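You operate a simulated robot arm through the tools that you are given. There is no shell and no other tool. Be economical: measure what you need, move in short steps, check, and stop when the job is done.

Carry out the task below with a simulated robot arm. There is one attempt and no reset: what you move stays moved.

TASK
Put one of the cardboard boxes from the table top on the cream stock card.
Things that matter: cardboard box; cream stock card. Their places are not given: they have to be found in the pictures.

It is judged by the outcome, as a careful person would: the job done as asked, and still so three seconds after it is handed in. It fails if anything else is knocked over, pushed out of place, dropped, spilled or broken.

THE ROBOT
A 6-joint arm with a two-finger parallel gripper, fixed in place. Base frame: the origin is at the foot of the arm, x ahead of it, y to its left, z up; the work surface is at about z = 0. Lengths are in mm, angles in rad, forces in N, time in s.
With the tool pointing down near the work surface it reaches from about 180 to 460 mm from the base axis. Its first joint turns from -1.222 to 1.222 rad. Payload 1.9 kg.
Tool frame: the origin (TCP) lies between the finger pads and is the grasp point; the fingertips stand 23 mm ahead of it; z points along the fingers, y is the line along which they close. The gripper opens to 94 mm. The fingers are 38 mm wide and 10 mm thick; the gripper's body (54 by 96 mm) begins 39 mm behind the TCP.
Orientation is told as [roll, pitch, yaw] about the base's x, y, z axes, in that order, counted from this pose: with the fingers straight down and closing along the base's y, the tool's x points along the base's -x, its y along +y and its z along -z.

THE INTERFACE
- The arm moves only by the tool move_arm. Its argument "rows" is a list of rows, each a list of 3 entries, a list of its own where there are three numbers: the shift along the tool's x, y, z in units of 30 mm (1.0 is 30 mm), then the turn about the tool's z in units of 6 degrees (1.0 is 6 degrees), then the opening, from 0 (shut) to 1 (fully open). In form: [[[x, y, z], twist, gripper], ...]. A call has 1 to 12 rows; each row shifts and turns the commanded pose from where the row before left it, along the tool's axes as they then stand. A call with a number of a shift or a turn outside -1 to 1 is refused whole. A row lasts 0.2 s, in which the tool goes at most 50 mm and 0.15 rad; a call with a longer step from one row to the next is refused whole, and so is a gripper value outside its range. A pose out of reach is approached as far as the arm can. The call stops where the force on the tool passes 40 N (or 10 N more than at its start, if that is more) or the arm is blocked; 0.2 s more then pass. The fingers move at their own pace (about 108 mm/s each) and stop on an object; they squeeze with about 45 N. The grip force told is the motor's: it shows also when the fingers shut on nothing. Time passes only in rows, and 0.2 s behind the last, so rows that do not move let the fingers close. It gives the time, the measured TCP pose, the force on the tool (base axes), the opening and the grip force at its end, in the units of the frame above (readings bear some noise).
- Cameras (640 x 400 px; columns grow to the right, rows downward): "scene" is fixed at [44.6, 299, 427.4]; the picture's right is [-0.88, -0.48, 0.00], its down [-0.26, 0.46, -0.85] and it looks along [0.41, -0.74, -0.53] (base axes); focal length 296 px, centre (320, 200). "wrist" rides on the gripper at [-39, 0, -44] in the tool frame; the picture's right is [0.00, -1.00, 0.00], its down [0.97, 0.00, -0.24] and it looks along [0.24, 0.00, 0.97] (tool axes); focal length 218 px, centre (320, 200).
- camera(camera): a new picture of that camera. No time passes.
- pixel_to_xyz(camera, pixels): for up to 12 pixels [column, row] of the newest picture of that camera ("zoom" is the newest enlarged one), the place [x, y, z] in the base frame of the surface seen there, good to about 2 mm. No time passes.
- enlarge(camera, box): a new picture of the part [left, top, right, bottom] of that camera's present view, enlarged. No time passes.
- sign_off(): hands the job in; it is judged then, once.

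Work in short steps. Measure before you move; look again where a grasp or a placing could have gone wrong, and mend it. You have 60 turns and 30 pictures in all, the two below and enlarged ones among them. Open the gripper and draw the arm clear of the work before you hand the job in, unless the task says otherwise; then end with one line.

The tools are called after "Call:" as name(argument=value, ...) on one line, values as JSON. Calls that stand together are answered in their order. move_arm: Moves the arm, as the interface text tells. Its arguments: {"type":"object","properties":{"rows":{"type":"array","items":{"type":"array"}}},"required":["rows"]} The other tools are called the same way: camera (camera) takes a picture; pixel_to_xyz (camera, pixels) gives the place of the surface under pixels of a picture; enlarge (camera, box) takes an enlarged picture of a part of a camera's view; sign_off () hands the job in.

At the start:

```text
time: 0.0
eef_pos: [339.8, -122.5, 274.7]
tcp_rot: [0.001, -0.001, 0.001]
ft_force: [0.4, 0.3, 1.0]
gripper_width: 93.8
grip_force: 0.0
```

scene: 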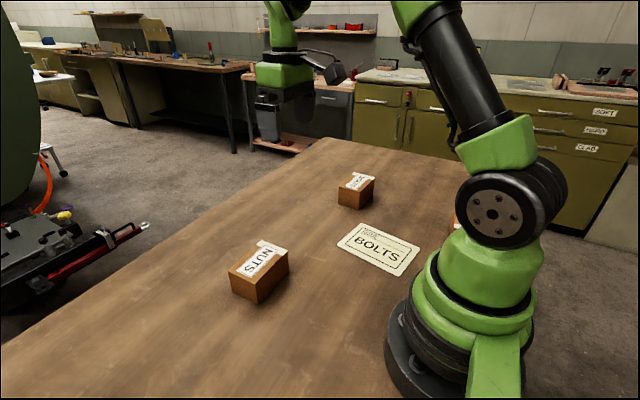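
wrist: 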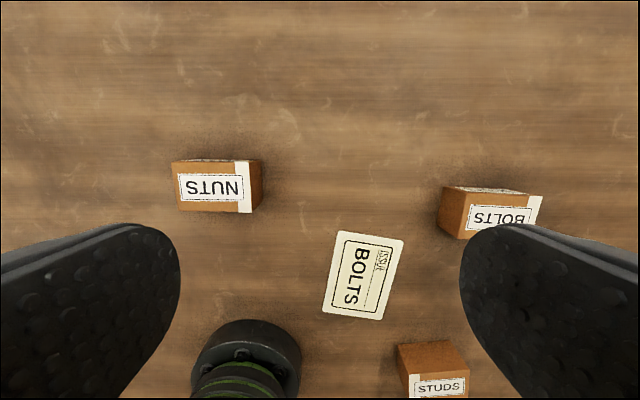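

The card seems to read "BOLTS" with small print, and there are three boxes (NUTS, BOLTS, STUDS). I'll enlarge to read the labels, then measure.

Call:
enlarge(camera="wrist", box=[300, 170, 560, 332])

Call:
enlarge(camera="scene", box=[320, 160, 480, 280])

Call:
pixel_to_xyz(camera="wrist", pixels=[[340, 233], [403, 242], [322, 310], [380, 319], [362, 275], [448, 189], [541, 197], [470, 205], [520, 212], [465, 238], [440, 230], [490, 190]])

Call:
pixel_to_xyz(camera="scene", pixels=[[357, 182], [352, 174], [374, 179], [362, 190], [341, 185], [339, 205], [358, 209], [374, 195]])

```text
2.46 times, centred on (430, 251) of wrist
```

zoom: 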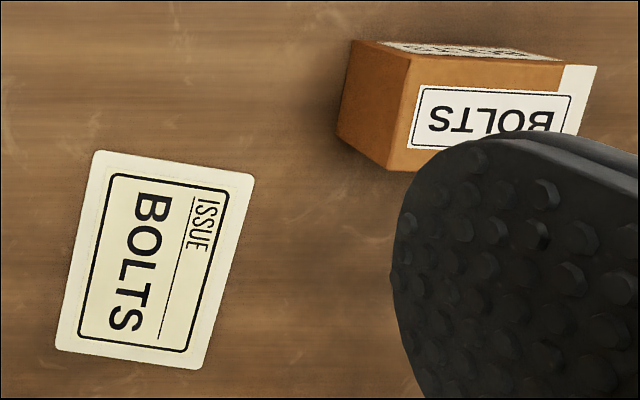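

```text
3.33 times, centred on (400, 220) of scene
```

zoom: 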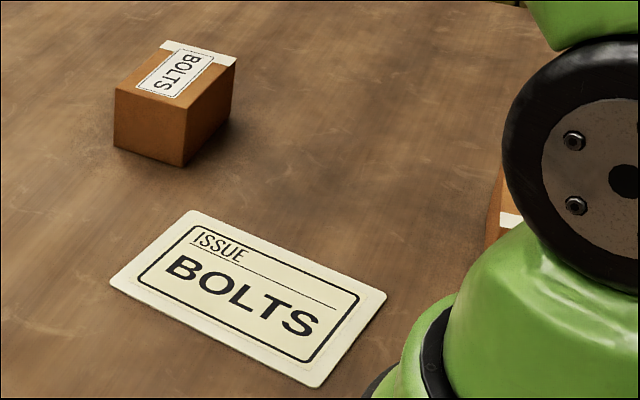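

```text
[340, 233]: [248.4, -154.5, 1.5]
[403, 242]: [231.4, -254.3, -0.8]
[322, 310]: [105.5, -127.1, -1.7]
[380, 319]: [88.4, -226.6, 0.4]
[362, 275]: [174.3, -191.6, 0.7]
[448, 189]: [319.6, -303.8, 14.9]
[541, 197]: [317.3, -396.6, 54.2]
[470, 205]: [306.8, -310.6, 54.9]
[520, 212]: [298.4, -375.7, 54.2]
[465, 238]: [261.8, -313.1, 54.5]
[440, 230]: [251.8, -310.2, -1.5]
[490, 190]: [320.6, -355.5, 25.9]
```

```text
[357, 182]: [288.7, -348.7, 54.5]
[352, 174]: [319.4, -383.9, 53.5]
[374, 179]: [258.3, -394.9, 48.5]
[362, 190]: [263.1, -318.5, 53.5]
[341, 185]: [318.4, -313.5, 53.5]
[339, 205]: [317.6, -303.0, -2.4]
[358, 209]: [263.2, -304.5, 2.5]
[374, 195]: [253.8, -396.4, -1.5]
```

The card reads "ISSUE BOLTS", so the BOLTS box at about (287,-350), top z≈54, is the one to place. The card centre is about (168,-191), with its long axis about -11° from x. I'll move towards a point above the box first.

Call:
move_arm(rows=[[[0.22, -0.95, 0.5], 0, 1], [[0.22, -0.95, 0.5], 0, 1], [[0.22, -0.95, 0.5], 0, 1], [[0.22, -0.95, 0.5], 0, 1], [[0.22, -0.95, 0.5], 0, 1], [[0.22, -0.95, 0.5], 0, 1], [[0.22, -0.95, 0.5], 0, 1], [[0.22, -0.95, 0.5], 0, 1]])

Call:
move_arm(rows=[[[0, 0, 0], 1, 1], [[0, 0, 0], 1, 1], [[0, 0, 0], 1, 1], [[0, 0, 0], 1, 1], [[0, 0, 0], 1, 1], [[0, 0, 0], 1, 1], [[0, 0, 0], 1, 1], [[0, 0, 0], 1, 1]])

Call:
move_arm(rows=[[[0, 0, 0], 1, 1], [[0, 0, 0], 1, 1], [[0, 0, 0], 1, 1], [[0, 0, 0], 1, 1], [[0, 0, 0], 1, 1], [[0, 0, 0], 1, 1], [[0, 0, 0], 0.8, 1], [[0, 0, 0], 0, 1]])

Call:
camera(camera="wrist")

Call:
camera(camera="scene")

```text
time: 1.8
eef_pos: [285.8, -349.4, 154.1]
tcp_rot: [0.002, -0.001, -0.001]
ft_force: [0.3, -0.1, -0.1]
gripper_width: 94.2
grip_force: 0.1
```

```text
time: 3.6
eef_pos: [287.8, -350.0, 155.3]
tcp_rot: [0.001, 0.0, -0.839]
ft_force: [-0.9, 0.7, 0.0]
gripper_width: 93.9
grip_force: 0.0
```

```text
time: 5.4
eef_pos: [288.5, -349.7, 154.3]
tcp_rot: [0.0, 0.002, -1.552]
ft_force: [-0.2, 0.5, -0.2]
gripper_width: 94.0
grip_force: 0.1
```

```text
25 pictures are left
```

wrist: 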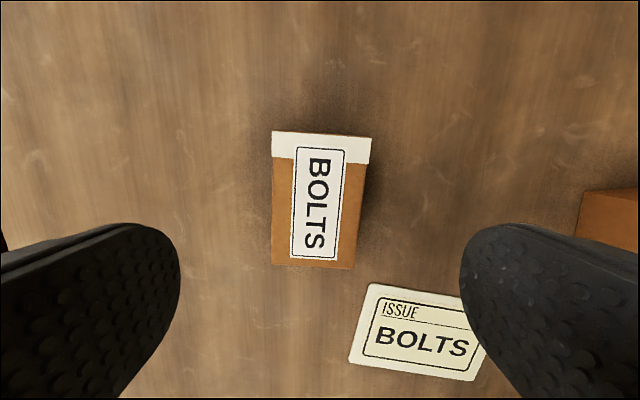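

```text
24 pictures are left
```

scene: 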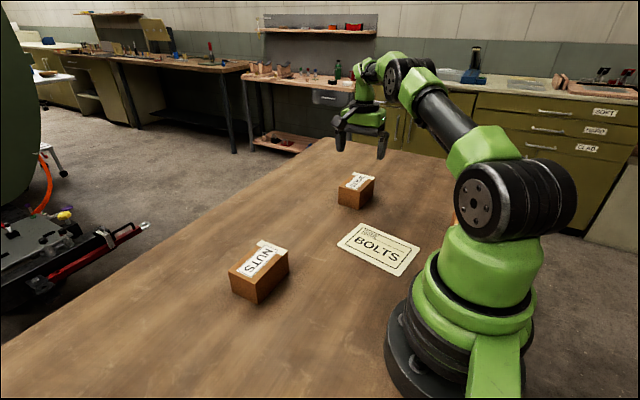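

The box (272–371, 131–268) is centred under the tool. I'll measure its top corners and the card.

Call:
pixel_to_xyz(camera="wrist", pixels=[[273, 133], [369, 140], [274, 262], [352, 266], [320, 200], [274, 200], [354, 220], [360, 180], [371, 284], [353, 360], [470, 379], [600, 230]])

Call:
pixel_to_xyz(camera="scene", pixels=[[362, 224], [338, 243], [420, 247], [400, 275], [379, 250], [456, 220]])

```text
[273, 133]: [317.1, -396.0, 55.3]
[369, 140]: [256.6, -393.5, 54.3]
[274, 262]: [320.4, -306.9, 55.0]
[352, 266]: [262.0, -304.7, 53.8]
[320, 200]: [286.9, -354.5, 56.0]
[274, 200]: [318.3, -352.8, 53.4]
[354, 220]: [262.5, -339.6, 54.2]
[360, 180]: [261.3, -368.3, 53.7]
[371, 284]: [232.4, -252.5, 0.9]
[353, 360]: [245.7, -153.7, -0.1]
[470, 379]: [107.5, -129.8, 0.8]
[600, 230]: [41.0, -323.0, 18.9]
```

```text
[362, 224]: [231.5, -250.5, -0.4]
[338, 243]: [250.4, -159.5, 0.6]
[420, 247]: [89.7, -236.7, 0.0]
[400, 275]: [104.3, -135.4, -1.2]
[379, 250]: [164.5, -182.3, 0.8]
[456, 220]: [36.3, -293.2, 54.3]
```

Box top centre is about (290,-350), width about 60, yaw about -2°. I'll make a small correction and descend to z≈35 with the fingers open.

Call:
move_arm(rows=[[[0, 0.05, 0], 0.4, 1], [[0, 0, 0.8], 0, 1], [[0, 0, 0.8], 0, 1], [[0, 0, 0.8], 0, 1], [[0, 0, 0.8], 0, 1], [[0, 0, 0.8], 0, 1], [[0, 0, 0], 0, 1]])

Call:
move_arm(rows=[[[0, 0, 0], 0, 0], [[0, 0, 0], 0, 0], [[0, 0, 0], 0, 0], [[0, 0, 0], 0, 0]])

```text
time: 7.0
eef_pos: [289.9, -350.4, 35.0]
tcp_rot: [0.001, 0.002, -1.592]
ft_force: [0.0, -0.3, -0.6]
gripper_width: 93.8
grip_force: 0.0
```

```text
time: 8.0
eef_pos: [289.9, -350.8, 33.8]
tcp_rot: [0.003, 0.001, -1.592]
ft_force: [-1.7, 0.2, -0.4]
gripper_width: 61.5
grip_force: 45.6
```

Gripped at 61.5 mm with 45 N. I'll lift straight up.

Call:
move_arm(rows=[[[0, 0, -0.6], 0, 0], [[0, 0, -0.6], 0, 0], [[0, 0, -0.6], 0, 0], [[0, 0, -0.6], 0, 0], [[0, 0, -0.6], 0, 0], [[0, 0, 0], 0, 0]])

Call:
camera(camera="scene")

```text
time: 9.4
eef_pos: [289.8, -349.2, 124.9]
tcp_rot: [0.0, 0.001, -1.593]
ft_force: [0.4, -0.3, -3.6]
gripper_width: 61.7
grip_force: 45.2
```

```text
23 pictures are left
```

scene: 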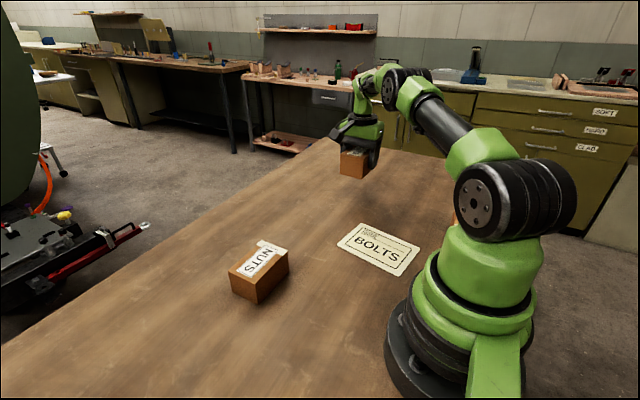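

The box is lifted cleanly. I'll carry it over the card centre (168,-192), then turn it by -13.65 units to line up with the card.

Call:
move_arm(rows=[[[0.654, -0.504, 0], 0, 0], [[0.654, -0.504, 0], 0, 0], [[0.654, -0.504, 0], 0, 0], [[0.654, -0.504, 0], 0, 0], [[0.654, -0.504, 0], 0, 0], [[0.654, -0.504, 0], 0, 0], [[0.654, -0.504, 0], 0, 0], [[0.654, -0.504, 0], 0, 0], [[0, 0, 0], 0, 0]])

Call:
move_arm(rows=[[[0, 0, 0], -1, 0], [[0, 0, 0], -1, 0], [[0, 0, 0], -1, 0], [[0, 0, 0], -1, 0], [[0, 0, 0], -1, 0], [[0, 0, 0], -1, 0], [[0, 0, 0], -1, 0]])

Call:
move_arm(rows=[[[0, 0, 0], -1, 0], [[0, 0, 0], -1, 0], [[0, 0, 0], -1, 0], [[0, 0, 0], -1, 0], [[0, 0, 0], -1, 0], [[0, 0, 0], -1, 0], [[0, 0, 0], -0.65, 0], [[0, 0, 0], 0, 0]])

Call:
camera(camera="scene")

Call:
camera(camera="wrist")

```text
time: 11.4
eef_pos: [171.5, -190.9, 123.7]
tcp_rot: [0.005, 0.0, -1.59]
ft_force: [0.5, 0.3, -4.8]
gripper_width: 61.8
grip_force: 45.0
```

```text
time: 13.0
eef_pos: [172.4, -189.4, 124.5]
tcp_rot: [0.001, -0.001, -0.856]
ft_force: [0.1, -0.1, -4.9]
gripper_width: 61.6
grip_force: 45.2
```

```text
time: 14.8
eef_pos: [171.2, -191.1, 125.3]
tcp_rot: [0.002, -0.001, -0.162]
ft_force: [0.2, -0.5, -4.6]
gripper_width: 61.8
grip_force: 45.1
```

```text
22 pictures are left
```

scene: 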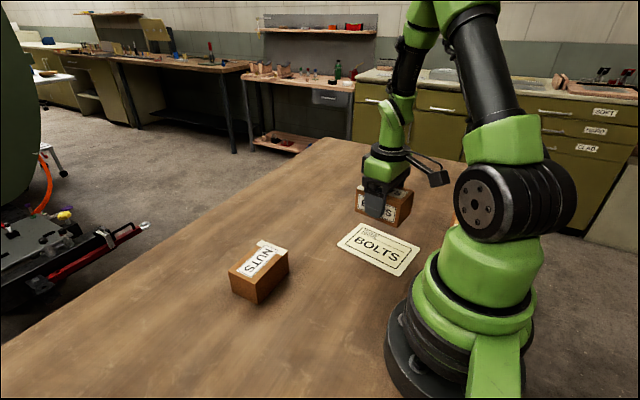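

```text
21 pictures are left
```

wrist: 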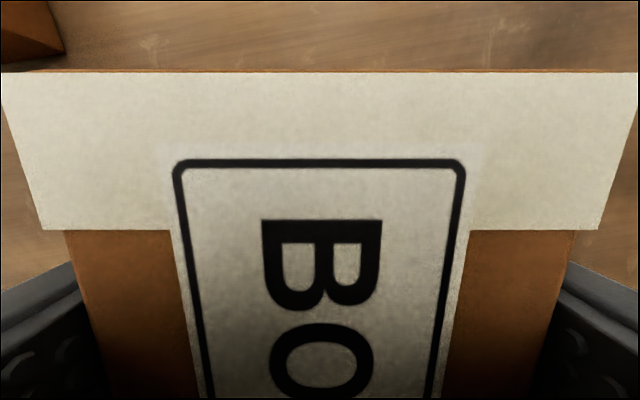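

The pose is right: yaw -0.162, about 3 mm off in x. I'll correct that and lower to just above the card.

Call:
move_arm(rows=[[[0.09, -0.03, 0], 0, 0], [[0, 0, 0.7], 0, 0], [[0, 0, 0.7], 0, 0], [[0, 0, 0.7], 0, 0], [[0, 0, 0.5], 0, 0], [[0, 0, 0.2], 0, 0], [[0, 0, 0], 0, 0]])

Call:
camera(camera="scene")

```text
time: 16.4
eef_pos: [170.0, -191.8, 39.5]
tcp_rot: [0.001, -0.001, -0.162]
ft_force: [-0.8, 0.1, -3.4]
gripper_width: 61.8
grip_force: 44.5
```

```text
20 pictures are left
```

scene: 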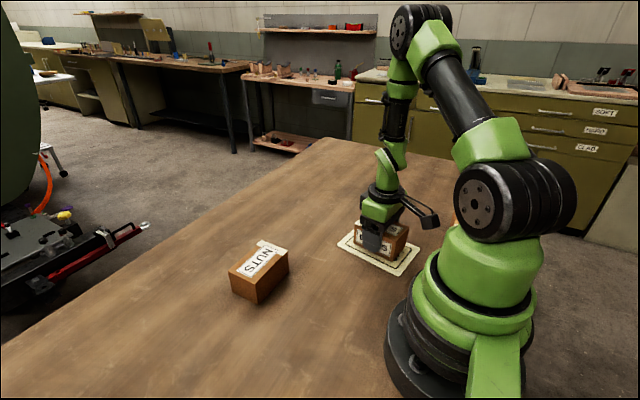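

The box is centred over the card and about 5 mm up. I'll lower it in small steps until it touches.

Call:
move_arm(rows=[[[0, 0, 0.07], 0, 0], [[0, 0, 0.05], 0, 0], [[0, 0, 0.03], 0, 0], [[0, 0, 0], 0, 0]])

```text
time: 17.4
eef_pos: [170.6, -191.8, 35.4]
tcp_rot: [0.0, -0.003, -0.163]
ft_force: [-0.7, 1.0, 15.2]
gripper_width: 62.0
grip_force: 45.3
```

Contact is felt (15 N upward). I'll release and rise.

Call:
move_arm(rows=[[[0, 0, 0], 0, 0.85], [[0, 0, 0], 0, 0.9], [[0, 0, 0], 0, 0.9], [[0, 0, -0.4], 0, 0.9], [[0, 0, -0.8], 0, 0.9], [[0, 0, -1], 0, 0.9], [[0, 0, -1], 0, 0.9], [[-0.5, 0, -1], 0, 0.9], [[-0.5, 0, -1], 0, 0.9], [[0, 0, 0], 0, 0.9]])

Call:
camera(camera="scene")

Call:
camera(camera="wrist")

```text
time: 19.6
eef_pos: [198.3, -195.9, 192.6]
tcp_rot: [0.001, -0.002, -0.162]
ft_force: [-0.3, -0.1, 0.5]
gripper_width: 84.5
grip_force: 0.1
```

```text
19 pictures are left
```

scene: 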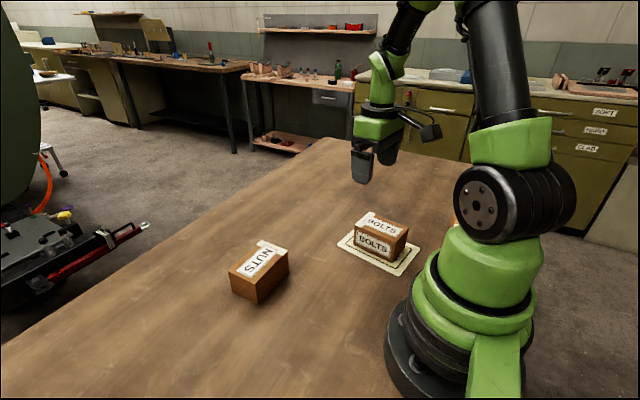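

```text
18 pictures are left
```

wrist: 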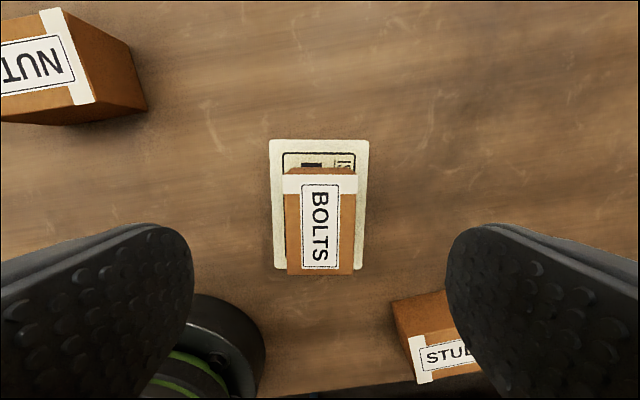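

The BOLTS box sits upright and centred on the card, nothing else has moved, and the arm is clear.

Call:
sign_off()

```text
The job is handed in.
```

The BOLTS box is standing on the cream "ISSUE BOLTS" card, the gripper is open and clear, and the other boxes were not touched.
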